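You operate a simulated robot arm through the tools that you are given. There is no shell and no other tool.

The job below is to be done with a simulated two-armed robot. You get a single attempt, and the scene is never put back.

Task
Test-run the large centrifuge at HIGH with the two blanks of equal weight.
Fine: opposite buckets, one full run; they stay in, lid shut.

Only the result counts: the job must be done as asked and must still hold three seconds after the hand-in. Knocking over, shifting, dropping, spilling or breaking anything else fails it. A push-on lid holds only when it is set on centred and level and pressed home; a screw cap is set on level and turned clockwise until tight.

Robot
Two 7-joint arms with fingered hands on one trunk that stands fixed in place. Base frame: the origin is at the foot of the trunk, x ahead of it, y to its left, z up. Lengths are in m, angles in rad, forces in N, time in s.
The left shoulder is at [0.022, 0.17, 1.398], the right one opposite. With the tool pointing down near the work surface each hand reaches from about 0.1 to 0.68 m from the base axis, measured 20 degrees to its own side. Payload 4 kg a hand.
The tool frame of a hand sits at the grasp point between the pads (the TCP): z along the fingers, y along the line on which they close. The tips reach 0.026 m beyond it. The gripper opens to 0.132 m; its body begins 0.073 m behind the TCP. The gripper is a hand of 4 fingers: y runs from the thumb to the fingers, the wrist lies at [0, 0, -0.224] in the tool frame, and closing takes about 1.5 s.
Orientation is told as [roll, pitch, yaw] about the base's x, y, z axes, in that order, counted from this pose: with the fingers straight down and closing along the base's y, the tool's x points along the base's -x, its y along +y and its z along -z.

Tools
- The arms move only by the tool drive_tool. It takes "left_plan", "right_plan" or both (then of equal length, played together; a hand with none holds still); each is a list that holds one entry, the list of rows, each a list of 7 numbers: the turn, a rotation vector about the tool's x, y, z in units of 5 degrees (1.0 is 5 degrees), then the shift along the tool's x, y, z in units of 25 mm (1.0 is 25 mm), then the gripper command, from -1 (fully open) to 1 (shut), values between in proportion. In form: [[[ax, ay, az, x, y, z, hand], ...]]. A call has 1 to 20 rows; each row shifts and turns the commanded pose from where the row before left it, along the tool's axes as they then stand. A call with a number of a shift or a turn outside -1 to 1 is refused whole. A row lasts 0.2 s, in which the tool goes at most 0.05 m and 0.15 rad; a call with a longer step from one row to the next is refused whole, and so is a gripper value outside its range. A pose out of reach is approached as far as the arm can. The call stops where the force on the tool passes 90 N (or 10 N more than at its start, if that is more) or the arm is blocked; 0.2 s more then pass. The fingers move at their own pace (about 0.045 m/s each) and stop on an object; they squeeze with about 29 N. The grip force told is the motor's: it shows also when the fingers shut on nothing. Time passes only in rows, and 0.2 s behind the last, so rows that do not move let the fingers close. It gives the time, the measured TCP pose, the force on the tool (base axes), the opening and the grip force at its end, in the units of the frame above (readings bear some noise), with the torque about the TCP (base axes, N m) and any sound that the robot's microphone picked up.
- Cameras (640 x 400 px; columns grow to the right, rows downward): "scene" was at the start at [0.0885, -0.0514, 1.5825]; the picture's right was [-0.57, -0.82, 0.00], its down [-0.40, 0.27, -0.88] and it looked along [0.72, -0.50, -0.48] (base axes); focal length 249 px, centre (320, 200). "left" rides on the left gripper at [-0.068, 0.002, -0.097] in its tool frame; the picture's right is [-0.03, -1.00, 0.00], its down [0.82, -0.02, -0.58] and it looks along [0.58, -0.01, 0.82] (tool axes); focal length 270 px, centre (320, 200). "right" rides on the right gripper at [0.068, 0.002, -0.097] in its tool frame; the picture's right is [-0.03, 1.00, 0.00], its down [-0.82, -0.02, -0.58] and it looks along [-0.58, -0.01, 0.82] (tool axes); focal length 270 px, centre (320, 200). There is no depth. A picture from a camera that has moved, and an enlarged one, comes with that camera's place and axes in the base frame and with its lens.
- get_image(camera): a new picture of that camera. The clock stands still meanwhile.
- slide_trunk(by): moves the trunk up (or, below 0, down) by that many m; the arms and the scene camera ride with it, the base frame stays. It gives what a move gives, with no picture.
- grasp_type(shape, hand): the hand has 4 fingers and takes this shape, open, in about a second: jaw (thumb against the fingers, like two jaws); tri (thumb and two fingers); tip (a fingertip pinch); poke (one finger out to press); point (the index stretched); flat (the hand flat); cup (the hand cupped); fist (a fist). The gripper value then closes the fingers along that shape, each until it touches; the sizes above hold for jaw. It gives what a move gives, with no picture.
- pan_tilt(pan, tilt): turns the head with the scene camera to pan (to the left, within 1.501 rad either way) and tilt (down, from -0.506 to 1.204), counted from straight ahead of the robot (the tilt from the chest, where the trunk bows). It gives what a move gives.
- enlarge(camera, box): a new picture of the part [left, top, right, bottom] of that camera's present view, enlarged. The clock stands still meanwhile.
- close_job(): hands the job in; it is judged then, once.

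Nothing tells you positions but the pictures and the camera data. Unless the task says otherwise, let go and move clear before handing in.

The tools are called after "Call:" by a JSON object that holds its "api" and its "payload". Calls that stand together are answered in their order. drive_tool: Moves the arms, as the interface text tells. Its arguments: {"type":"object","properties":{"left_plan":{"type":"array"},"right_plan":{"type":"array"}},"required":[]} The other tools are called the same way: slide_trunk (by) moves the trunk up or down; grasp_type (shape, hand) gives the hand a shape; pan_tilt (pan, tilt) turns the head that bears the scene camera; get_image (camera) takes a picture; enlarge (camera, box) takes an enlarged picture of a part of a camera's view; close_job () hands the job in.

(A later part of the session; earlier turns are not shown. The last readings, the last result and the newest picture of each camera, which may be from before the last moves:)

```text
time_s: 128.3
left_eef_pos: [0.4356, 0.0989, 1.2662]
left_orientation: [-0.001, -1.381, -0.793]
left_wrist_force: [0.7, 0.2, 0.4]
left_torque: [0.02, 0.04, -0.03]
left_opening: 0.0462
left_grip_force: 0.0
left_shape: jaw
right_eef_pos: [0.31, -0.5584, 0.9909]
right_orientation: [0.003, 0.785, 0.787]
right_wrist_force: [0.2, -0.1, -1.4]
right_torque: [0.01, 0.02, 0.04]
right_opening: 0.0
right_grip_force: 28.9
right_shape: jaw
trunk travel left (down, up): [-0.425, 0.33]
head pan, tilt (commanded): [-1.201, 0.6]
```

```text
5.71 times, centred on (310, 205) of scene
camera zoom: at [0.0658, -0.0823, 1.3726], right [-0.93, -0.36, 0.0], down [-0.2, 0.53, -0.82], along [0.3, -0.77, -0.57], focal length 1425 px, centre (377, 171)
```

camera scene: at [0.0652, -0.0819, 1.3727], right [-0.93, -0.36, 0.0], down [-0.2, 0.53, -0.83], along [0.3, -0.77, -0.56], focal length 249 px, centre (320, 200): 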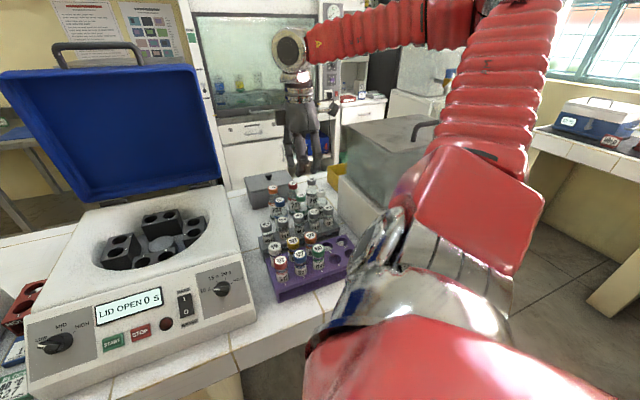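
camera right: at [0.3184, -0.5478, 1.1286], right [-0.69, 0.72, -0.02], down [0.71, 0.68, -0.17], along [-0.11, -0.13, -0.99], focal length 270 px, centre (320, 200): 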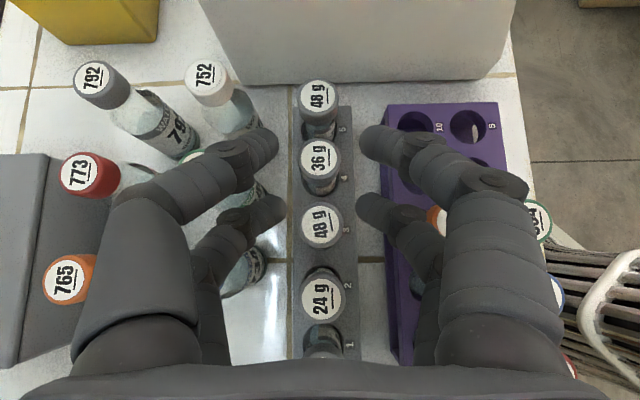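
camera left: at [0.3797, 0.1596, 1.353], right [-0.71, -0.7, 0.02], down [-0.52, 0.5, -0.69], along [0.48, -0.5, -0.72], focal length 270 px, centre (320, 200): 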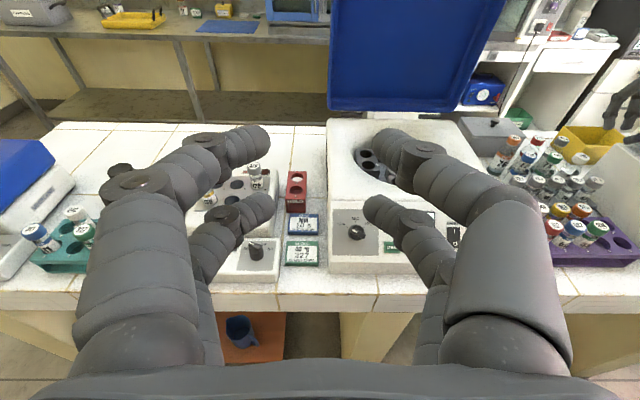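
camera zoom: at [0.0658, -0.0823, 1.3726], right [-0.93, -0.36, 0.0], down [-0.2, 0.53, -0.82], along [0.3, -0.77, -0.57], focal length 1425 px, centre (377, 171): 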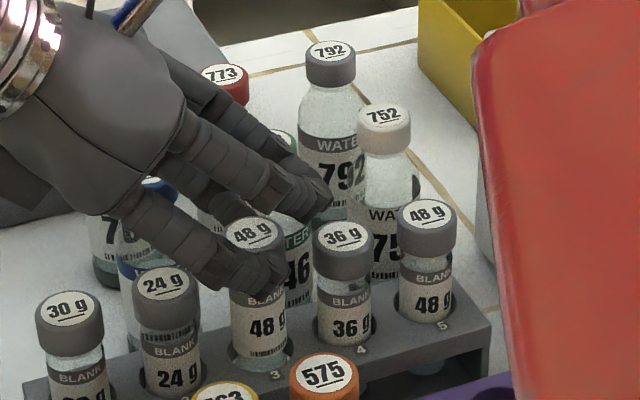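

The blank comes up cleanly with the hand and its neighbours stay put. I lift it clear.

Call:
{"api": "drive_tool", "payload": {"right_plan": [[[0, 0, 0, 0.4, 0, -0.4, 1], [0, 0, 0, 0.5, 0, -0.5, 1], [0, 0, 0, 0.566, 0, -0.566, 1], [0, 0, 0, 0.566, 0, -0.566, 1], [0, 0, 0, 0.566, 0, -0.566, 1], [0, 0, 0, 0.566, 0, -0.566, 1], [0, 0, 0, 0.566, 0, -0.566, 1], [0, 0, 0, 0.566, 0, -0.566, 1], [0, 0, 0, 0, 0, 0, 1]]]}}

Call:
{"api": "get_image", "payload": {"camera": "scene"}}

Call:
{"api": "get_image", "payload": {"camera": "right"}}

```text
time_s: 130.3
left_eef_pos: [0.4381, 0.0996, 1.2681]
left_orientation: [-0.002, -1.38, -0.794]
left_wrist_force: [-0.7, 0.2, 0.9]
left_torque: [0.03, 0.0, 0.0]
left_opening: 0.0462
left_grip_force: 0.1
left_shape: jaw
right_eef_pos: [0.3085, -0.5601, 1.141]
right_orientation: [0.002, 0.786, 0.786]
right_wrist_force: [-0.3, 0.2, 0.4]
right_torque: [-0.02, 0.04, -0.01]
right_opening: 0.0
right_grip_force: 28.7
right_shape: jaw
trunk travel left (down, up): [-0.425, 0.33]
head pan, tilt (commanded): [-1.201, 0.6]
```

```text
taken
camera scene: at [0.0658, -0.0823, 1.3726], right [-0.93, -0.36, 0.0], down [-0.2, 0.53, -0.82], along [0.3, -0.77, -0.57], focal length 249 px, centre (320, 200)
```

scene: 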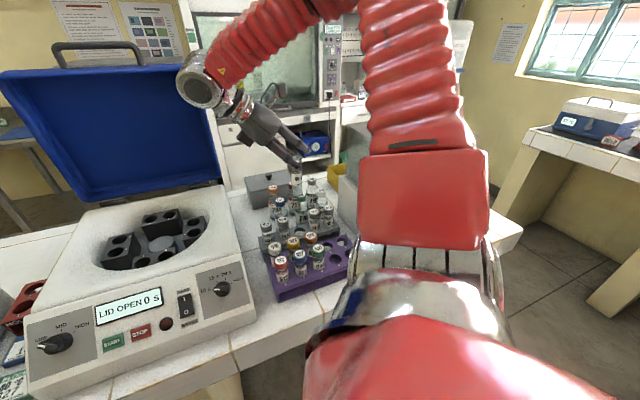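

```text
taken
camera right: at [0.3219, -0.5449, 1.2577], right [-0.69, 0.72, -0.02], down [0.71, 0.68, -0.17], along [-0.11, -0.13, -0.99], focal length 270 px, centre (320, 200)
```

right: 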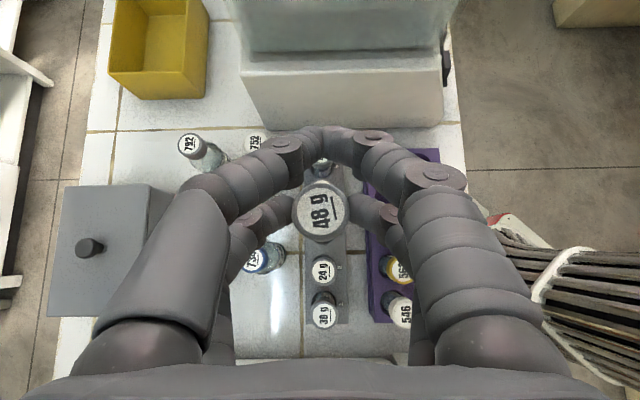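

Blank 3 is held. I check how it hangs and its length.

Call:
{"api": "enlarge", "payload": {"camera": "scene", "box": [230, 80, 350, 250]}}

Call:
{"api": "enlarge", "payload": {"camera": "scene", "box": [80, 190, 240, 290]}}

```text
2.35 times, centred on (290, 165) of scene
camera zoom: at [0.0658, -0.0823, 1.3726], right [-0.93, -0.36, 0.0], down [-0.2, 0.53, -0.82], along [0.3, -0.77, -0.57], focal length 587 px, centre (391, 282)
```

zoom: 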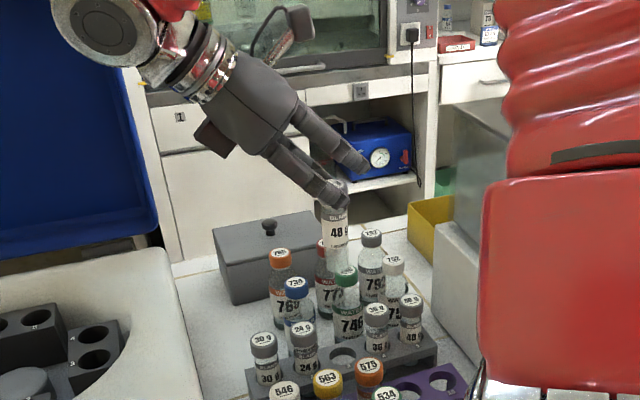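

```text
4.00 times, centred on (160, 240) of scene
camera zoom: at [0.0658, -0.0823, 1.3726], right [-0.93, -0.36, 0.0], down [-0.2, 0.53, -0.82], along [0.3, -0.77, -0.57], focal length 998 px, centre (960, 40)
```

zoom: 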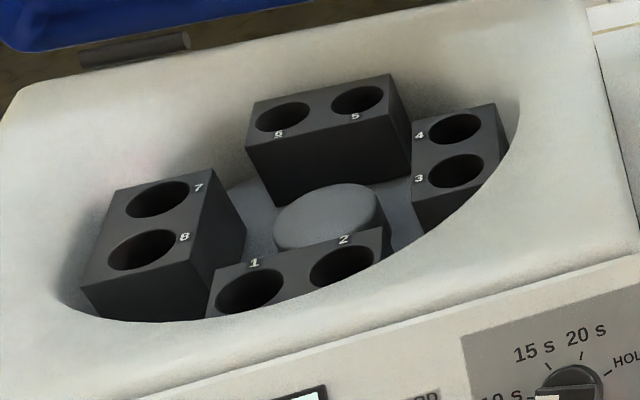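

The blank hangs vertically. For the far bucket the leaning hand must lean toward the robot, so I carry it up over the centrifuge front and test turning the hand about the vertical.

Call:
{"api": "drive_tool", "payload": {"right_plan": [[[0, 0, 0, -0.433, 0.052, -0.772, 1], [0, 0, 0, -0.433, 0.052, -0.772, 1], [0, 0, 0, -0.433, 0.052, -0.772, 1], [0, 0, 0, -0.433, 0.052, -0.772, 1], [0, 0, 0, -0.433, 0.052, -0.772, 1], [0, 0, 0, -0.433, 0.052, -0.772, 1], [0, 0, 0, -0.433, 0.052, -0.772, 1], [0, 0, 0, -0.433, 0.052, -0.772, 1], [0, 0, 0, -0.433, 0.052, -0.772, 1], [0, 0, 0, 0, 0, 0, 1]]]}}

Call:
{"api": "pan_tilt", "payload": {"pan": -0.75, "tilt": 0.55}}

Call:
{"api": "get_image", "payload": {"camera": "scene"}}

Call:
{"api": "get_image", "payload": {"camera": "right"}}

```text
time_s: 132.5
left_eef_pos: [0.4369, 0.0994, 1.2688]
left_orientation: [0.0, -1.38, -0.793]
left_wrist_force: [-0.2, 0.5, 0.1]
left_torque: [-0.01, -0.02, 0.0]
left_opening: 0.0463
left_grip_force: 0.0
left_shape: jaw
right_eef_pos: [0.4309, -0.4211, 1.1869]
right_orientation: [-0.002, 0.785, 0.787]
right_wrist_force: [-1.0, -0.4, -0.5]
right_torque: [-0.02, 0.0, 0.01]
right_opening: 0.0
right_grip_force: 29.4
right_shape: jaw
right hand out of reach, approached as far as the arm can: row 9
trunk travel left (down, up): [-0.425, 0.33]
head pan, tilt (commanded): [-1.201, 0.6]
```

```text
time_s: 133.4
left_eef_pos: [0.4367, 0.0988, 1.2682]
left_orientation: [-0.002, -1.38, -0.792]
left_wrist_force: [-0.5, 0.2, 0.0]
left_torque: [-0.02, 0.02, 0.0]
left_opening: 0.0462
left_grip_force: 0.1
left_shape: jaw
right_eef_pos: [0.4305, -0.42, 1.1875]
right_orientation: [0.001, 0.785, 0.786]
right_wrist_force: [-0.1, -0.1, -0.6]
right_torque: [0.02, -0.01, -0.02]
right_opening: 0.0
right_grip_force: 28.6
right_shape: jaw
trunk travel left (down, up): [-0.425, 0.33]
head pan, tilt (commanded): [-0.75, 0.55]
```

```text
taken
camera scene: at [0.0994, -0.061, 1.3771], right [-0.68, -0.73, 0.0], down [-0.38, 0.36, -0.85], along [0.62, -0.58, -0.52], focal length 249 px, centre (320, 200)
```

scene: 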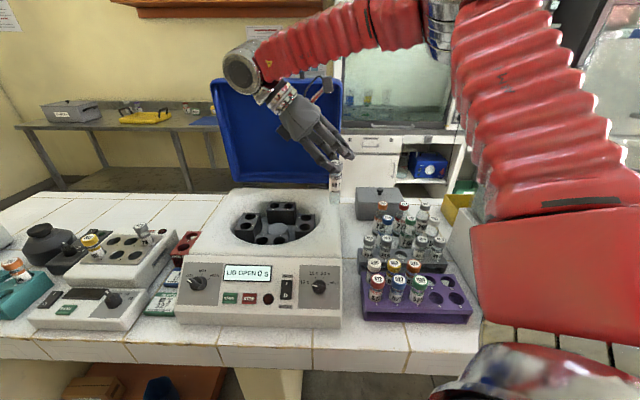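

```text
taken
camera right: at [0.4424, -0.4059, 1.3032], right [-0.69, 0.72, -0.02], down [0.71, 0.68, -0.17], along [-0.11, -0.13, -0.99], focal length 270 px, centre (320, 200)
```

right: 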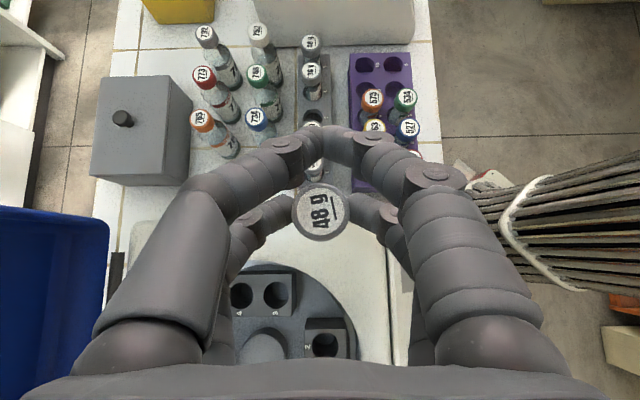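

This yaw is at its limit here; now I turn the hand about the vertical axis (counter-clockwise) to bring the lean toward the robot.

Call:
{"api": "drive_tool", "payload": {"right_plan": [[[0.707, 0, -0.707, 0, 0, 0, 1], [0.707, 0, -0.707, 0, 0, 0, 1], [0.707, 0, -0.707, 0, 0, 0, 1], [0.707, 0, -0.707, 0, 0, 0, 1], [0.707, 0, -0.707, 0, 0, 0, 1], [0.707, 0, -0.707, 0, 0, 0, 1], [0, 0, 0, 0, 0, 0, 1]]]}}

Call:
{"api": "get_image", "payload": {"camera": "scene"}}

```text
time_s: 135.0
left_eef_pos: [0.4359, 0.0992, 1.268]
left_orientation: [-0.003, -1.38, -0.793]
left_wrist_force: [0.1, -0.4, 0.3]
left_torque: [0.0, 0.0, -0.02]
left_opening: 0.0464
left_grip_force: 0.0
left_shape: jaw
right_eef_pos: [0.4311, -0.421, 1.1882]
right_orientation: [0.003, 0.784, 1.311]
right_wrist_force: [0.4, 0.8, -0.9]
right_torque: [0.03, -0.02, -0.01]
right_opening: 0.0
right_grip_force: 28.9
right_shape: jaw
trunk travel left (down, up): [-0.425, 0.33]
head pan, tilt (commanded): [-0.75, 0.55]
```

```text
taken
camera scene: at [0.0997, -0.061, 1.3771], right [-0.68, -0.73, 0.0], down [-0.38, 0.36, -0.85], along [0.62, -0.58, -0.52], focal length 249 px, centre (320, 200)
```

scene: 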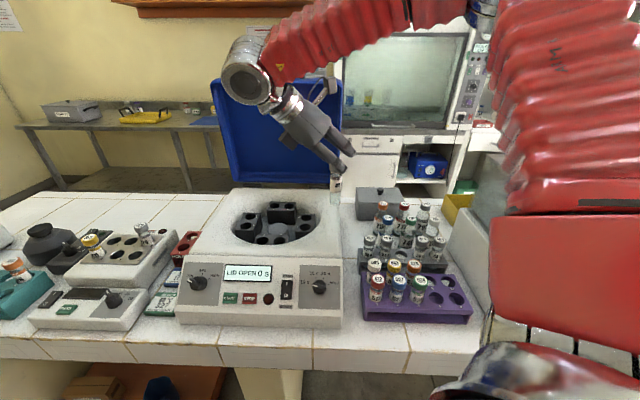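

That works (yaw 75°). I continue turning to ~120°.

Call:
{"api": "drive_tool", "payload": {"right_plan": [[[0.707, 0, -0.707, 0, 0, 0, 1], [0.707, 0, -0.707, 0, 0, 0, 1], [0.707, 0, -0.707, 0, 0, 0, 1], [0.707, 0, -0.707, 0, 0, 0, 1], [0.707, 0, -0.707, 0, 0, 0, 1], [0.707, 0, -0.707, 0, 0, 0, 1], [0.707, 0, -0.707, 0, 0, 0, 1], [0.707, 0, -0.707, 0, 0, 0, 1], [0.707, 0, -0.707, 0, 0, 0, 1], [0, 0, 0, 0, 0, 0, 1]]]}}

Call:
{"api": "get_image", "payload": {"camera": "scene"}}

Call:
{"api": "get_image", "payload": {"camera": "right"}}

```text
time_s: 137.2
left_eef_pos: [0.4353, 0.0991, 1.2677]
left_orientation: [-0.004, -1.38, -0.791]
left_wrist_force: [-0.2, -0.2, 0.5]
left_torque: [0.01, -0.03, -0.01]
left_opening: 0.0463
left_grip_force: 0.1
left_shape: jaw
right_eef_pos: [0.4311, -0.422, 1.188]
right_orientation: [0.001, 0.784, 2.095]
right_wrist_force: [0.2, -0.2, -0.5]
right_torque: [-0.01, 0.0, 0.0]
right_opening: 0.0001
right_grip_force: 28.5
right_shape: jaw
trunk travel left (down, up): [-0.425, 0.33]
head pan, tilt (commanded): [-0.75, 0.55]
```

```text
taken
camera scene: at [0.0996, -0.0607, 1.3771], right [-0.68, -0.73, 0.0], down [-0.38, 0.36, -0.85], along [0.62, -0.58, -0.52], focal length 249 px, centre (320, 200)
```

scene: 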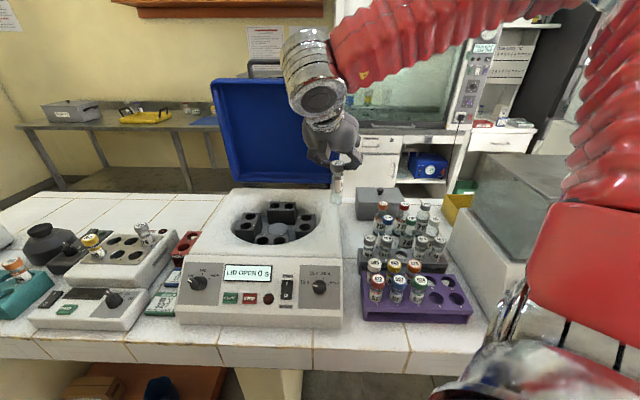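

```text
taken
camera right: at [0.4179, -0.405, 1.3037], right [-0.88, -0.48, -0.02], down [-0.47, 0.86, -0.17], along [0.1, -0.14, -0.99], focal length 270 px, centre (320, 200)
```

right: 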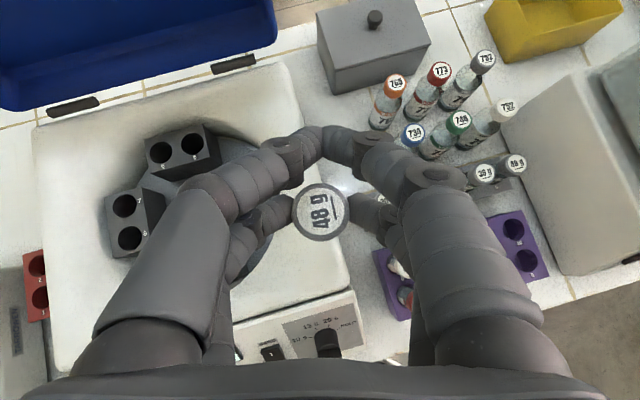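

Yaw 120° works nicely and the leaning is now toward the robot. Triangulating, bucket tops are at z≈0.947, rotor centre (0.611,-0.367), hole 4 ≈ (0.569,-0.443), hole 8 ≈ (0.6535,-0.291). I check the vial's verticality before moving in.

Call:
{"api": "enlarge", "payload": {"camera": "scene", "box": [280, 100, 380, 220]}}

Call:
{"api": "enlarge", "payload": {"camera": "right", "box": [250, 140, 400, 270]}}

Call:
{"api": "get_image", "payload": {"camera": "left"}}

```text
3.33 times, centred on (330, 160) of scene
camera zoom: at [0.0996, -0.0607, 1.3771], right [-0.68, -0.73, 0.0], down [-0.38, 0.36, -0.85], along [0.62, -0.58, -0.52], focal length 831 px, centre (287, 333)
```

zoom: 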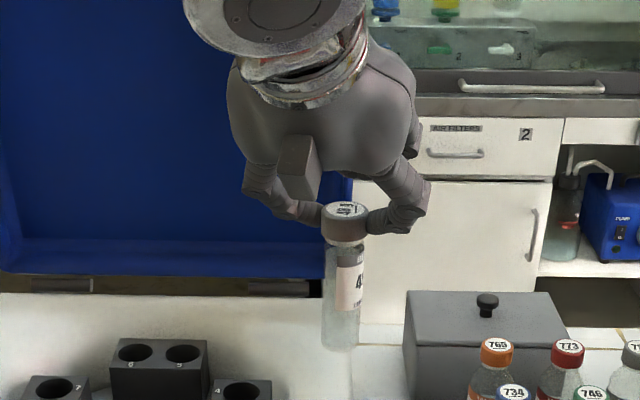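

```text
3.08 times, centred on (325, 205) of right
camera zoom: at [0.4179, -0.405, 1.3037], right [-0.88, -0.48, -0.02], down [-0.47, 0.86, -0.17], along [0.1, -0.14, -0.99], focal length 832 px, centre (305, 185)
```

zoom: 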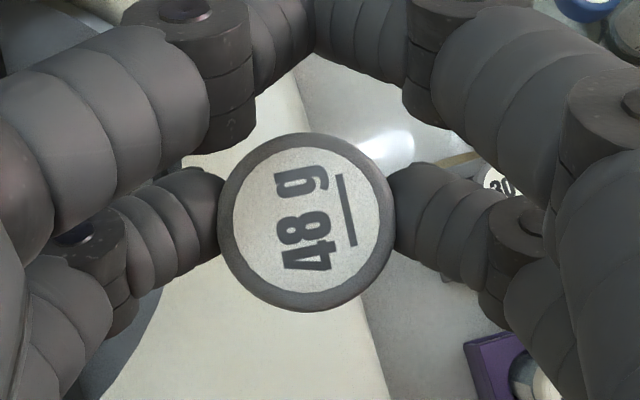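

```text
taken
camera left: at [0.3802, 0.1598, 1.3528], right [-0.71, -0.7, 0.03], down [-0.52, 0.5, -0.69], along [0.48, -0.5, -0.72], focal length 270 px, centre (320, 200)
```

left: 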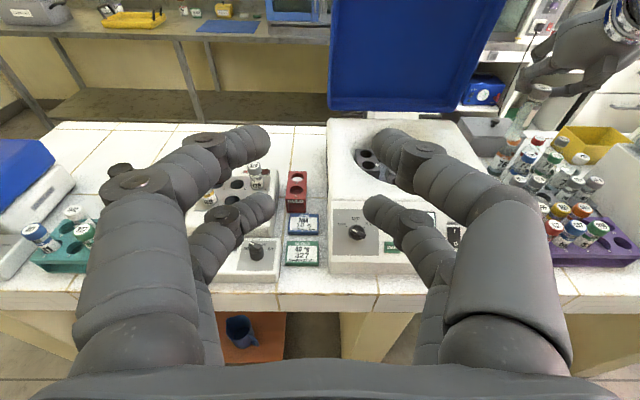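

The vial hangs truly vertical (length ≈0.10 m). I move level to above hole 8, keeping its bottom well above the deck.

Call:
{"api": "drive_tool", "payload": {"right_plan": [[[0, 0, 0, 0, -0.94, 0, 1], [0, 0, 0, 0, -0.94, 0, 1], [0, 0, 0, 0, -0.94, 0, 1], [0, 0, 0, 0, -0.94, 0, 1], [0, 0, 0, 0, -0.94, 0, 1], [0, 0, 0, 0, -0.94, 0, 1], [0, 0, 0, 0, -0.94, 0, 1], [0, 0, 0, 0, -0.94, 0, 1], [0, 0, 0, 0, -0.94, 0, 1], [0, 0, 0, 0, -0.94, 0, 1], [0, 0, 0, 0, -0.94, 0, 1], [0, 0, 0, 0, 0, 0, 1]]]}}

Call:
{"api": "get_image", "payload": {"camera": "scene"}}

Call:
{"api": "get_image", "payload": {"camera": "right"}}

```text
time_s: 139.8
left_eef_pos: [0.437, 0.0992, 1.2679]
left_orientation: [-0.001, -1.381, -0.79]
left_wrist_force: [-0.2, -0.6, 0.7]
left_torque: [0.0, 0.03, -0.03]
left_opening: 0.046
left_grip_force: 0.1
left_shape: jaw
right_eef_pos: [0.636, -0.3127, 1.1838]
right_orientation: [0.0, 0.784, 2.093]
right_wrist_force: [0.9, 0.0, -1.2]
right_torque: [0.0, 0.02, -0.02]
right_opening: 0.0
right_grip_force: 28.4
right_shape: jaw
right hand out of reach, approached as far as the arm can: row 10, 11
trunk travel left (down, up): [-0.425, 0.33]
head pan, tilt (commanded): [-0.75, 0.55]
```

```text
taken
camera scene: at [0.1001, -0.0611, 1.3771], right [-0.68, -0.73, 0.0], down [-0.38, 0.36, -0.85], along [0.62, -0.58, -0.52], focal length 249 px, centre (320, 200)
```

scene: 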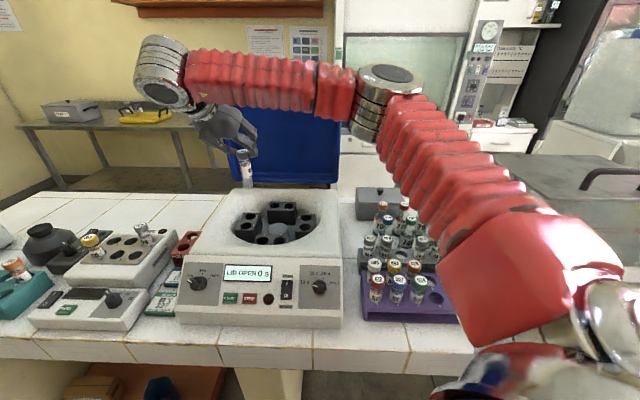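

```text
taken
camera right: at [0.6233, -0.2972, 1.3005], right [-0.88, -0.48, -0.02], down [-0.47, 0.86, -0.17], along [0.1, -0.14, -0.99], focal length 270 px, centre (320, 200)
```

right: 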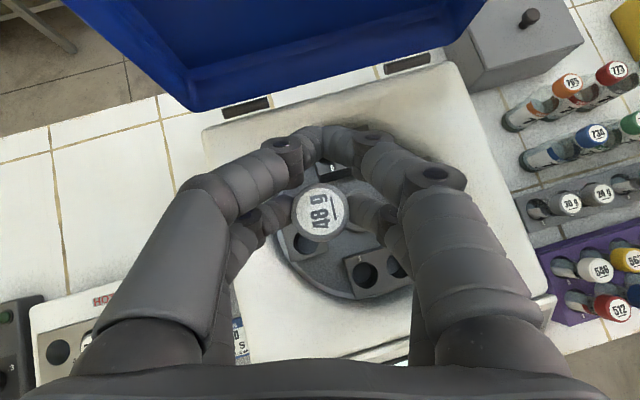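

Two centimetres short of hole 8 – a wrist limit. I turn the hand a bit further about the vertical and lower slightly to see if it frees up.

Call:
{"api": "drive_tool", "payload": {"right_plan": [[[0.707, 0, -0.707, 0, 0, 0, 1], [0.707, 0, -0.707, 0, 0, 0, 1], [0.707, 0, -0.707, 0, 0, 0, 1], [0.707, 0, -0.707, 0, 0, 0, 1], [0.707, 0, -0.707, 0, 0, 0, 1], [0, 0, 0, 0, 0, 0, 1]]]}}

Call:
{"api": "get_image", "payload": {"camera": "scene"}}

```text
time_s: 141.2
left_eef_pos: [0.4375, 0.0972, 1.2675]
left_orientation: [-0.004, -1.382, -0.791]
left_wrist_force: [-0.1, 0.6, 0.0]
left_torque: [0.03, 0.02, 0.01]
left_opening: 0.0465
left_grip_force: 0.1
left_shape: jaw
right_eef_pos: [0.6354, -0.3125, 1.184]
right_orientation: [-0.001, 0.783, 2.529]
right_wrist_force: [0.4, -0.3, -0.5]
right_torque: [0.03, 0.0, 0.0]
right_opening: 0.0
right_grip_force: 28.8
right_shape: jaw
trunk travel left (down, up): [-0.425, 0.33]
head pan, tilt (commanded): [-0.75, 0.55]
```

```text
taken
camera scene: at [0.0999, -0.0609, 1.3771], right [-0.68, -0.73, 0.0], down [-0.38, 0.36, -0.85], along [0.62, -0.58, -0.52], focal length 249 px, centre (320, 200)
```

scene: 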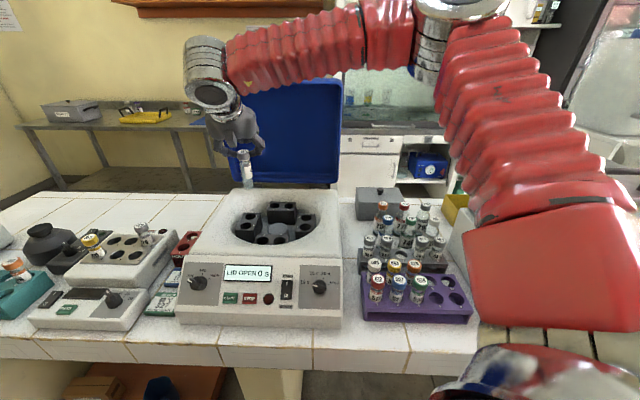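

Yaw 145° is fine. Now the remaining few centimetres to above hole 8, slightly lower.

Call:
{"api": "drive_tool", "payload": {"right_plan": [[[0, 0, 0, 0.072, -0.388, 0.072, 1], [0, 0, 0, 0.072, -0.388, 0.072, 1], [0, 0, 0, 0.072, -0.388, 0.072, 1], [0, 0, 0, -0.4, 0, 0.4, 1], [0, 0, 0, -0.4, 0, 0.4, 1], [0, 0, 0, -0.4, 0, 0.4, 1], [0, 0, 0, 0, 0, 0, 1]]]}}

Call:
{"api": "get_image", "payload": {"camera": "scene"}}

Call:
{"api": "get_image", "payload": {"camera": "right"}}

```text
time_s: 142.8
left_eef_pos: [0.4373, 0.0992, 1.2682]
left_orientation: [-0.002, -1.381, -0.793]
left_wrist_force: [-0.4, 0.2, 1.0]
left_torque: [-0.02, 0.01, -0.01]
left_opening: 0.0467
left_grip_force: 0.0
left_shape: jaw
right_eef_pos: [0.6576, -0.2921, 1.1403]
right_orientation: [0.001, 0.786, 2.527]
right_wrist_force: [0.6, 0.7, 0.0]
right_torque: [-0.04, -0.02, 0.01]
right_opening: 0.0
right_grip_force: 29.0
right_shape: jaw
trunk travel left (down, up): [-0.425, 0.33]
head pan, tilt (commanded): [-0.75, 0.55]
```

```text
taken
camera scene: at [0.0994, -0.0609, 1.3771], right [-0.68, -0.73, 0.0], down [-0.38, 0.36, -0.85], along [0.62, -0.58, -0.52], focal length 249 px, centre (320, 200)
```

scene: 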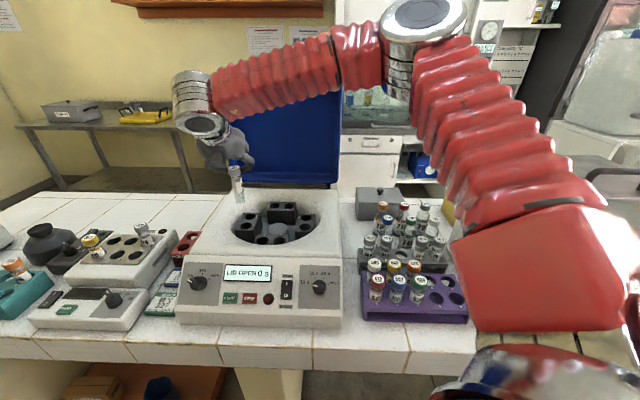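

```text
taken
camera right: at [0.6399, -0.2834, 1.257], right [-0.59, -0.81, -0.02], down [-0.79, 0.58, -0.17], along [0.15, -0.09, -0.99], focal length 270 px, centre (320, 200)
```

right: 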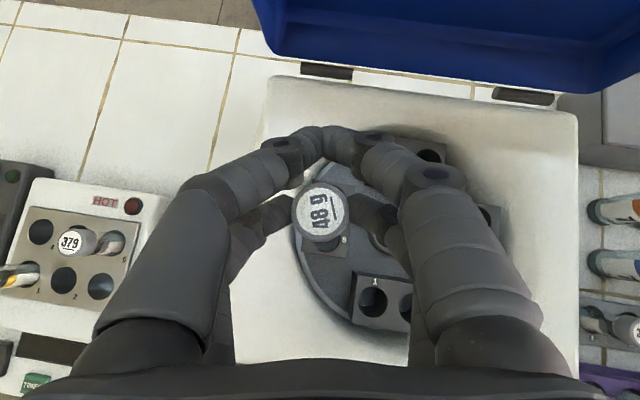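

I'm above the left bucket; I see "8" beneath the vial. Zooming to compare the vial axis with hole 8.

Call:
{"api": "enlarge", "payload": {"camera": "right", "box": [250, 130, 440, 330]}}

Call:
{"api": "enlarge", "payload": {"camera": "scene", "box": [190, 130, 340, 260]}}

Call:
{"api": "enlarge", "payload": {"camera": "left", "box": [300, 60, 480, 220]}}

```text
2.00 times, centred on (345, 230) of right
camera zoom: at [0.6399, -0.2834, 1.257], right [-0.59, -0.81, -0.02], down [-0.79, 0.58, -0.17], along [0.15, -0.09, -0.99], focal length 541 px, centre (270, 140)
```

zoom: 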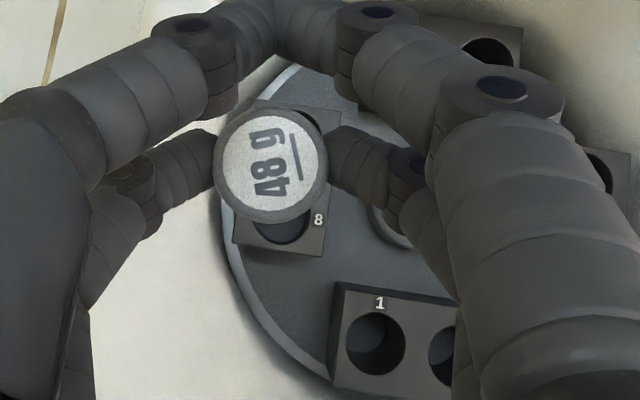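

```text
3.08 times, centred on (265, 195) of scene
camera zoom: at [0.0994, -0.0609, 1.3771], right [-0.68, -0.73, 0.0], down [-0.38, 0.36, -0.85], along [0.62, -0.58, -0.52], focal length 767 px, centre (489, 215)
```

zoom: 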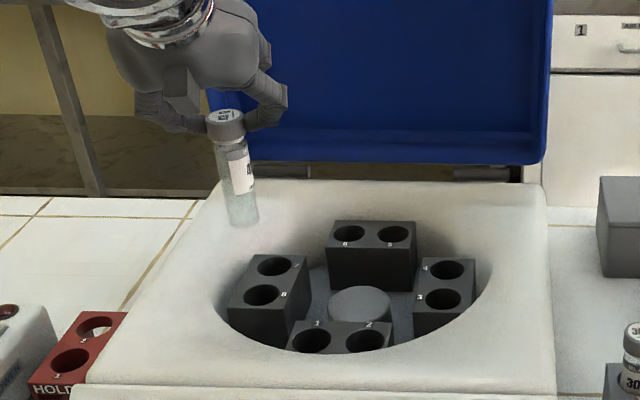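

```text
2.50 times, centred on (390, 140) of left
camera zoom: at [0.38, 0.1597, 1.3529], right [-0.71, -0.7, 0.03], down [-0.52, 0.5, -0.69], along [0.48, -0.5, -0.72], focal length 676 px, centre (145, 350)
```

zoom: 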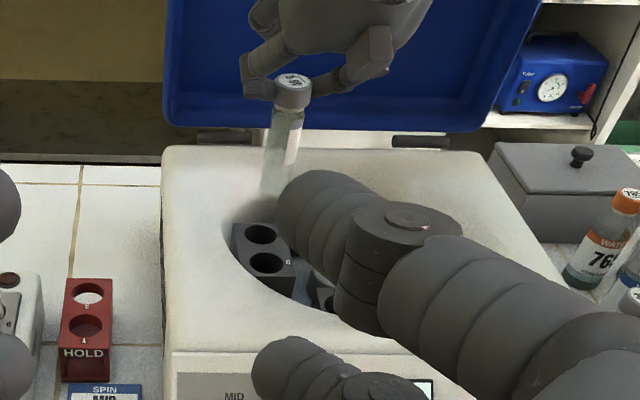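

Comparing cap, hole edge and labels, the vial needs to shift about 6–7 mm toward the robot. I apply that while descending until the vial's bottom is just above the bucket top, then re-check.

Call:
{"api": "drive_tool", "payload": {"right_plan": [[[0, 0, 0, -0.47, 0.019, 0.378, 1], [0, 0, 0, -0.47, 0.019, 0.378, 1], [0, 0, 0, -0.47, 0.019, 0.378, 1], [0, 0, 0, -0.37, 0.019, 0.3, 1], [0, 0, 0, 0, 0, 0, 1]]]}}

Call:
{"api": "enlarge", "payload": {"camera": "right", "box": [250, 130, 440, 330]}}

Call:
{"api": "enlarge", "payload": {"camera": "scene", "box": [190, 150, 320, 260]}}

Call:
{"api": "enlarge", "payload": {"camera": "left", "box": [310, 80, 440, 190]}}

```text
time_s: 144.0
left_eef_pos: [0.4371, 0.0985, 1.2683]
left_orientation: [-0.003, -1.381, -0.792]
left_wrist_force: [0.3, 0.3, 0.4]
left_torque: [0.0, 0.0, 0.0]
left_opening: 0.0462
left_grip_force: 0.0
left_shape: jaw
right_eef_pos: [0.6517, -0.291, 1.0843]
right_orientation: [0.0, 0.786, 2.527]
right_wrist_force: [-0.7, 1.0, -0.9]
right_torque: [-0.01, 0.03, 0.0]
right_opening: 0.0
right_grip_force: 28.8
right_shape: jaw
trunk travel left (down, up): [-0.425, 0.33]
head pan, tilt (commanded): [-0.75, 0.55]
```

```text
2.00 times, centred on (345, 230) of right
camera zoom: at [0.6337, -0.2817, 1.2], right [-0.59, -0.81, -0.02], down [-0.79, 0.58, -0.17], along [0.15, -0.09, -0.99], focal length 541 px, centre (270, 140)
```

zoom: 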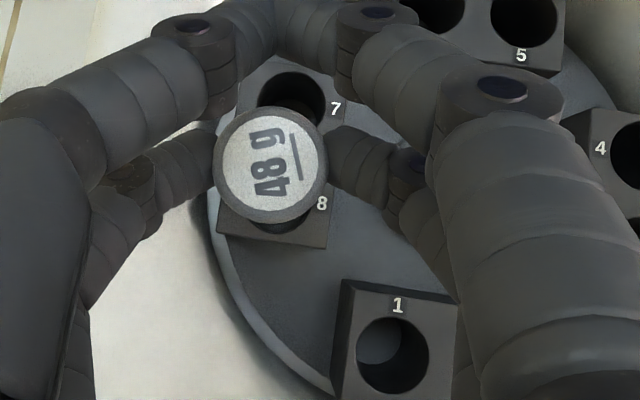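

```text
3.64 times, centred on (255, 205) of scene
camera zoom: at [0.0995, -0.0609, 1.3771], right [-0.68, -0.73, 0.0], down [-0.38, 0.36, -0.85], along [0.62, -0.58, -0.52], focal length 907 px, centre (556, 182)
```

zoom: 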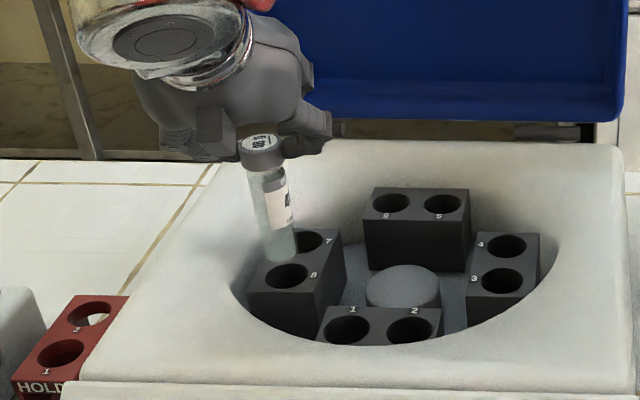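

```text
3.64 times, centred on (375, 135) of left
camera zoom: at [0.3801, 0.1596, 1.3529], right [-0.71, -0.7, 0.03], down [-0.52, 0.5, -0.69], along [0.48, -0.5, -0.72], focal length 983 px, centre (120, 436)
```

zoom: 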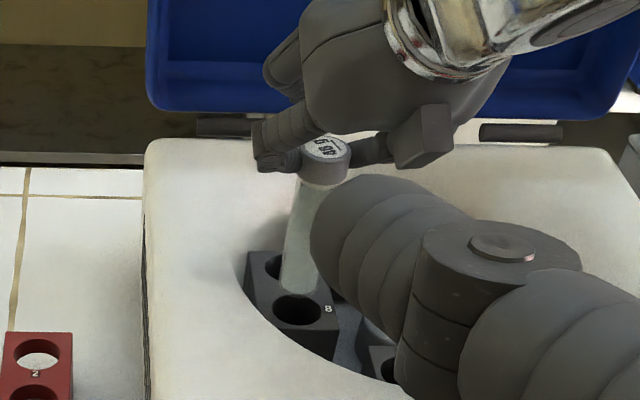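

All three cameras agree the vial is ~2 mm off hole 8. I correct that and lower 3 cm so the tip enters, checking force.

Call:
{"api": "drive_tool", "payload": {"right_plan": [[[0, 0, 0, 0, 0.08, 0, 1], [0, 0, 0, -0.2, 0, 0.2, 1], [0, 0, 0, -0.2, 0, 0.2, 1], [0, 0, 0, -0.2, 0, 0.2, 1], [0, 0, 0, -0.2, 0, 0.2, 1], [0, 0, 0, 0, 0, 0, 1]]]}}

Call:
{"api": "enlarge", "payload": {"camera": "scene", "box": [190, 150, 320, 260]}}

Call:
{"api": "enlarge", "payload": {"camera": "left", "box": [310, 80, 440, 190]}}

```text
time_s: 145.4
left_eef_pos: [0.4353, 0.0982, 1.2677]
left_orientation: [-0.001, -1.381, -0.793]
left_wrist_force: [1.1, 0.1, -0.7]
left_torque: [0.0, 0.01, 0.01]
left_opening: 0.0462
left_grip_force: 0.0
left_shape: jaw
right_eef_pos: [0.6511, -0.293, 1.057]
right_orientation: [0.002, 0.785, 2.528]
right_wrist_force: [0.1, -0.1, -1.5]
right_torque: [-0.01, -0.03, -0.02]
right_opening: 0.0
right_grip_force: 28.8
right_shape: jaw
trunk travel left (down, up): [-0.425, 0.33]
head pan, tilt (commanded): [-0.75, 0.55]
```

```text
3.64 times, centred on (255, 205) of scene
camera zoom: at [0.0995, -0.061, 1.3771], right [-0.68, -0.73, 0.0], down [-0.38, 0.36, -0.85], along [0.62, -0.58, -0.52], focal length 907 px, centre (556, 182)
```

zoom: 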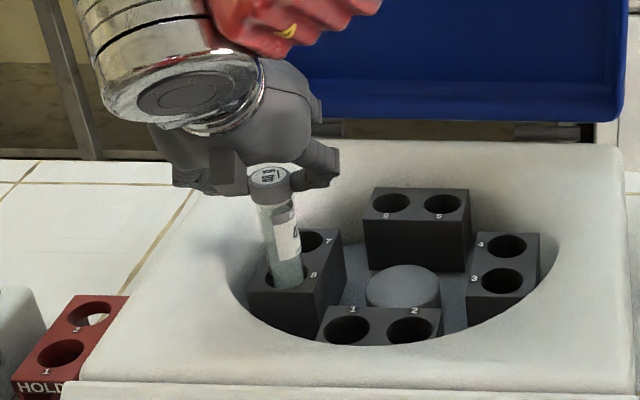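

```text
3.64 times, centred on (375, 135) of left
camera zoom: at [0.3801, 0.1596, 1.3529], right [-0.71, -0.7, 0.03], down [-0.52, 0.5, -0.69], along [0.48, -0.5, -0.72], focal length 983 px, centre (120, 436)
```

zoom: 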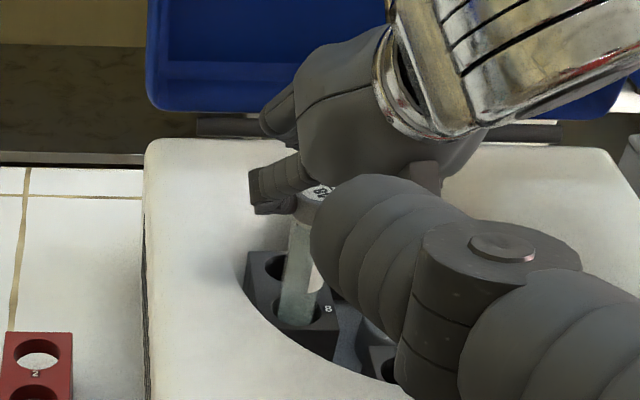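

The vial has entered hole 8 without touching. I continue down in small steps, watching the force.

Call:
{"api": "drive_tool", "payload": {"right_plan": [[[0, 0, 0, -0.14, 0, 0.14, 1], [0, 0, 0, -0.14, 0, 0.14, 1], [0, 0, 0, -0.14, 0, 0.14, 1], [0, 0, 0, -0.14, 0, 0.14, 1], [0, 0, 0, 0, 0, 0, 1]]]}}

Call:
{"api": "enlarge", "payload": {"camera": "scene", "box": [190, 150, 320, 260]}}

Call:
{"api": "enlarge", "payload": {"camera": "right", "box": [250, 130, 440, 330]}}

```text
time_s: 146.6
left_eef_pos: [0.4355, 0.0985, 1.2681]
left_orientation: [-0.003, -1.381, -0.792]
left_wrist_force: [-0.5, -0.7, -0.5]
left_torque: [0.01, 0.01, 0.02]
left_opening: 0.0463
left_grip_force: 0.1
left_shape: jaw
right_eef_pos: [0.651, -0.2919, 1.0363]
right_orientation: [0.0, 0.784, 2.529]
right_wrist_force: [0.1, -0.2, -0.6]
right_torque: [-0.04, -0.02, -0.02]
right_opening: 0.0001
right_grip_force: 29.1
right_shape: jaw
trunk travel left (down, up): [-0.425, 0.33]
head pan, tilt (commanded): [-0.75, 0.55]
```

```text
3.64 times, centred on (255, 205) of scene
camera zoom: at [0.0995, -0.061, 1.3771], right [-0.68, -0.73, 0.0], down [-0.38, 0.36, -0.85], along [0.62, -0.58, -0.52], focal length 907 px, centre (556, 182)
```

zoom: 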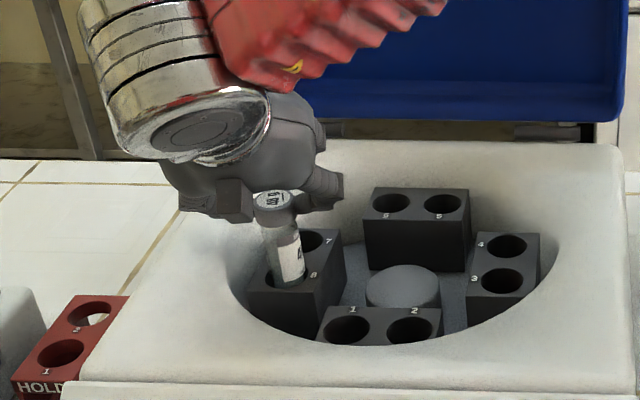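

```text
2.00 times, centred on (345, 230) of right
camera zoom: at [0.6325, -0.2832, 1.1524], right [-0.59, -0.81, -0.02], down [-0.79, 0.58, -0.17], along [0.15, -0.09, -0.99], focal length 541 px, centre (270, 140)
```

zoom: 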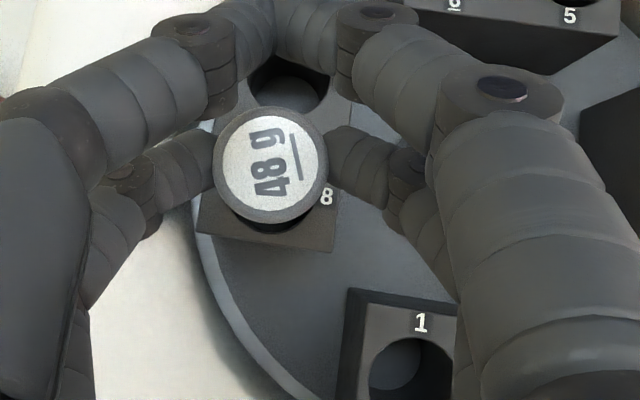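

Going well, no contact. Two more centimetres in small steps.

Call:
{"api": "drive_tool", "payload": {"right_plan": [[[0, 0, 0, -0.14, 0, 0.14, 1], [0, 0, 0, -0.14, 0, 0.14, 1], [0, 0, 0, -0.14, 0, 0.14, 1], [0, 0, 0, 0, 0, 0, 1]]]}}

Call:
{"api": "enlarge", "payload": {"camera": "scene", "box": [190, 150, 320, 260]}}

Call:
{"api": "enlarge", "payload": {"camera": "left", "box": [310, 80, 440, 190]}}

```text
time_s: 147.6
left_eef_pos: [0.4373, 0.0983, 1.2677]
left_orientation: [-0.002, -1.38, -0.793]
left_wrist_force: [0.9, -0.6, 0.0]
left_torque: [-0.02, 0.0, 0.0]
left_opening: 0.0463
left_grip_force: 0.1
left_shape: jaw
right_eef_pos: [0.6498, -0.2939, 1.022]
right_orientation: [0.003, 0.782, 2.528]
right_wrist_force: [-0.2, -0.8, -3.0]
right_torque: [0.01, -0.03, 0.0]
right_opening: 0.0
right_grip_force: 28.8
right_shape: jaw
trunk travel left (down, up): [-0.425, 0.33]
head pan, tilt (commanded): [-0.75, 0.55]
```

```text
3.64 times, centred on (255, 205) of scene
camera zoom: at [0.0998, -0.0611, 1.3771], right [-0.68, -0.73, 0.0], down [-0.38, 0.36, -0.85], along [0.62, -0.58, -0.52], focal length 907 px, centre (556, 182)
```

zoom: 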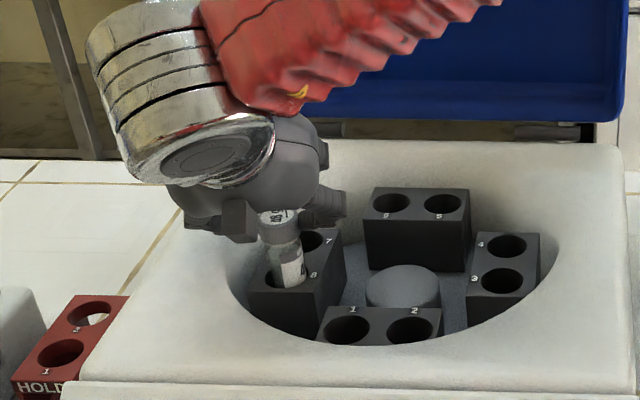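

```text
3.64 times, centred on (375, 135) of left
camera zoom: at [0.3804, 0.1595, 1.3527], right [-0.71, -0.7, 0.03], down [-0.52, 0.5, -0.69], along [0.47, -0.5, -0.72], focal length 983 px, centre (120, 436)
```

zoom: 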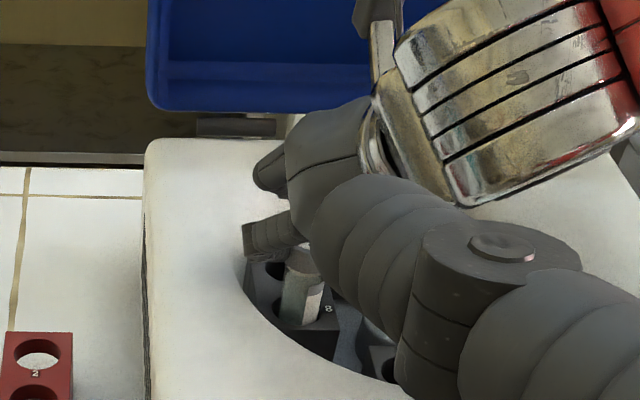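

Still free. Another centimetre or so, stepwise.

Call:
{"api": "drive_tool", "payload": {"right_plan": [[[0, 0, 0, -0.14, 0, 0.14, 1], [0, 0, 0, -0.14, 0, 0.14, 1], [0, 0, 0, 0, 0, 0, 1]]]}}

Call:
{"api": "drive_tool", "payload": {"right_plan": [[[0, 0, 0, -0.1, 0, 0.1, 1], [0, 0, 0, 0, 0, 0, 1]]]}}

Call:
{"api": "enlarge", "payload": {"camera": "scene", "box": [190, 150, 320, 260]}}

```text
time_s: 148.4
left_eef_pos: [0.4369, 0.099, 1.2685]
left_orientation: [-0.001, -1.382, -0.791]
left_wrist_force: [-0.4, 0.3, 0.0]
left_torque: [0.0, -0.01, 0.01]
left_opening: 0.0464
left_grip_force: 0.0
left_shape: jaw
right_eef_pos: [0.6498, -0.2933, 1.0125]
right_orientation: [0.0, 0.786, 2.527]
right_wrist_force: [-0.2, 0.4, 0.6]
right_torque: [0.03, 0.04, 0.05]
right_opening: 0.0002
right_grip_force: 29.0
right_shape: jaw
trunk travel left (down, up): [-0.425, 0.33]
head pan, tilt (commanded): [-0.75, 0.55]
```

```text
time_s: 149.0
left_eef_pos: [0.4341, 0.0992, 1.2692]
left_orientation: [0.001, -1.382, -0.797]
left_wrist_force: [0.1, 1.0, 0.5]
left_torque: [-0.01, 0.01, 0.03]
left_opening: 0.0461
left_grip_force: 0.1
left_shape: jaw
right_eef_pos: [0.649, -0.2933, 1.0113]
right_orientation: [-0.004, 0.79, 2.526]
right_wrist_force: [1.0, -1.2, 12.9]
right_torque: [-0.02, -0.02, -0.03]
right_opening: 0.0
right_grip_force: 29.1
right_shape: jaw
trunk travel left (down, up): [-0.425, 0.33]
head pan, tilt (commanded): [-0.75, 0.55]
```

```text
3.64 times, centred on (255, 205) of scene
camera zoom: at [0.0981, -0.0605, 1.3774], right [-0.68, -0.73, 0.0], down [-0.38, 0.36, -0.85], along [0.62, -0.58, -0.52], focal length 907 px, centre (556, 182)
```

zoom: 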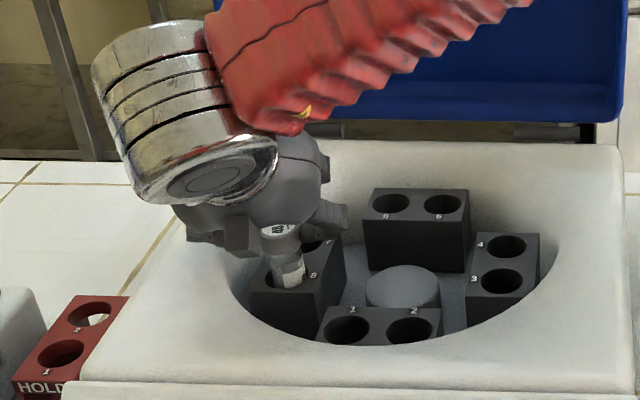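

The vial touched bottom (12.9 N at the TCP line). It's seated with the cap ~4.5 cm above the bucket. I open the fingers modestly and look before rising.

Call:
{"api": "drive_tool", "payload": {"right_plan": [[[0, 0, 0, 0.03, 0, -0.03, 0.9], [0, 0, 0, 0, 0, 0, 0.7], [0, 0, 0, 0, 0, 0, 0.5], [0, 0, 0, 0, 0, 0, 0.45], [0, 0, 0, 0, 0, 0, 0.45], [0, 0, 0, 0, 0, 0, 0.45]]]}}

Call:
{"api": "enlarge", "payload": {"camera": "right", "box": [250, 130, 440, 330]}}

Call:
{"api": "enlarge", "payload": {"camera": "scene", "box": [190, 150, 320, 260]}}

```text
time_s: 150.4
left_eef_pos: [0.4362, 0.0981, 1.2674]
left_orientation: [-0.002, -1.38, -0.793]
left_wrist_force: [0.0, 0.1, 0.0]
left_torque: [-0.02, 0.01, 0.0]
left_opening: 0.0464
left_grip_force: 0.0
left_shape: jaw
right_eef_pos: [0.6512, -0.2923, 1.0095]
right_orientation: [0.0, 0.784, 2.528]
right_wrist_force: [0.1, 0.1, -0.2]
right_torque: [-0.03, 0.02, 0.01]
right_opening: 0.0357
right_grip_force: 0.1
right_shape: jaw
trunk travel left (down, up): [-0.425, 0.33]
head pan, tilt (commanded): [-0.75, 0.55]
```

```text
2.00 times, centred on (345, 230) of right
camera zoom: at [0.6329, -0.2832, 1.1255], right [-0.59, -0.81, -0.02], down [-0.79, 0.58, -0.17], along [0.15, -0.09, -0.99], focal length 541 px, centre (270, 140)
```

zoom: 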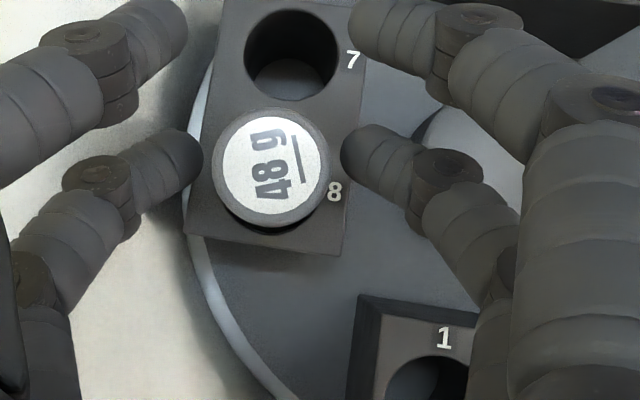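

```text
3.64 times, centred on (255, 205) of scene
camera zoom: at [0.0997, -0.061, 1.3771], right [-0.68, -0.73, 0.0], down [-0.38, 0.36, -0.85], along [0.62, -0.58, -0.52], focal length 907 px, centre (556, 182)
```

zoom: 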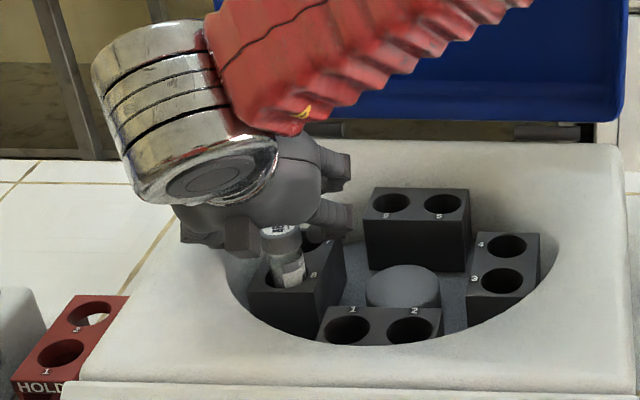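

Released and standing in hole 8. I rise straight up and retrace toward the rack.

Call:
{"api": "drive_tool", "payload": {"right_plan": [[[0, 0, 0, 0.3, 0, -0.3, 0.45], [0, 0, 0, 0.566, 0, -0.566, 0.45], [0, 0, 0, 0.566, 0, -0.566, 0.45], [0, 0, 0, 0.566, 0, -0.566, 0.45], [0, 0, 0, 0.566, 0, -0.566, 0.45], [0, 0, 0, 0.566, 0, -0.566, 0.45], [0, 0, 0, 0.566, 0, -0.566, 0.45], [0, 0, 0, 0.566, 0, -0.566, 0.45], [0, 0, 0, 0.566, 0, -0.566, 0.45], [0, 0, 0, 0, 0, 0, 0.45]]]}}

Call:
{"api": "get_image", "payload": {"camera": "scene"}}

Call:
{"api": "enlarge", "payload": {"camera": "right", "box": [250, 130, 540, 330]}}

```text
time_s: 152.6
left_eef_pos: [0.4375, 0.0982, 1.267]
left_orientation: [-0.003, -1.381, -0.793]
left_wrist_force: [0.1, -0.6, 0.2]
left_torque: [-0.02, 0.05, 0.0]
left_opening: 0.0464
left_grip_force: 0.0
left_shape: jaw
right_eef_pos: [0.6513, -0.294, 1.178]
right_orientation: [0.001, 0.786, 2.529]
right_wrist_force: [0.6, 0.0, 0.6]
right_torque: [-0.04, 0.02, 0.02]
right_opening: 0.036
right_grip_force: 0.0
right_shape: jaw
trunk travel left (down, up): [-0.425, 0.33]
head pan, tilt (commanded): [-0.75, 0.55]
```

```text
taken
camera scene: at [0.0998, -0.061, 1.3771], right [-0.68, -0.73, 0.0], down [-0.38, 0.36, -0.85], along [0.62, -0.58, -0.52], focal length 249 px, centre (320, 200)
```

scene: 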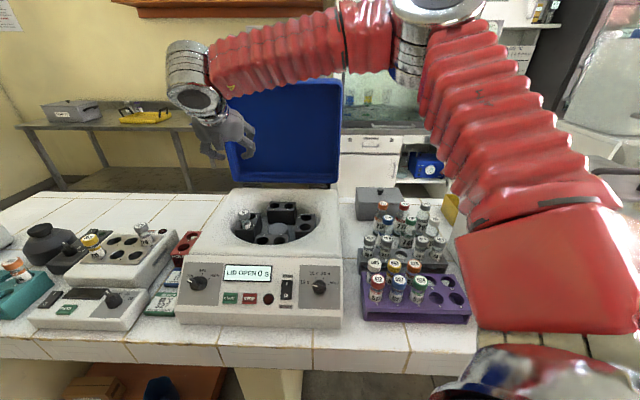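

```text
2.00 times, centred on (395, 230) of right
camera zoom: at [0.6327, -0.2835, 1.2944], right [-0.59, -0.81, -0.02], down [-0.79, 0.58, -0.17], along [0.15, -0.09, -0.99], focal length 541 px, centre (170, 140)
```

zoom: 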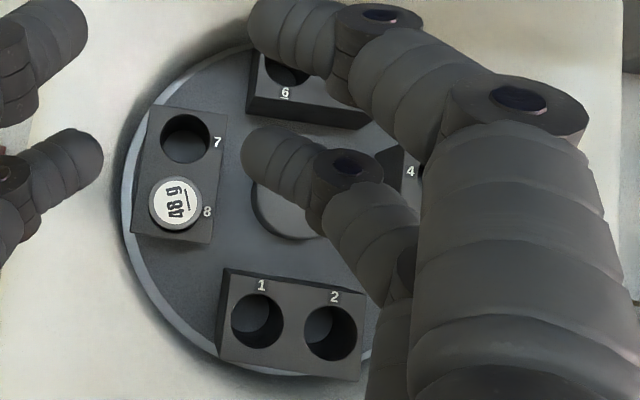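

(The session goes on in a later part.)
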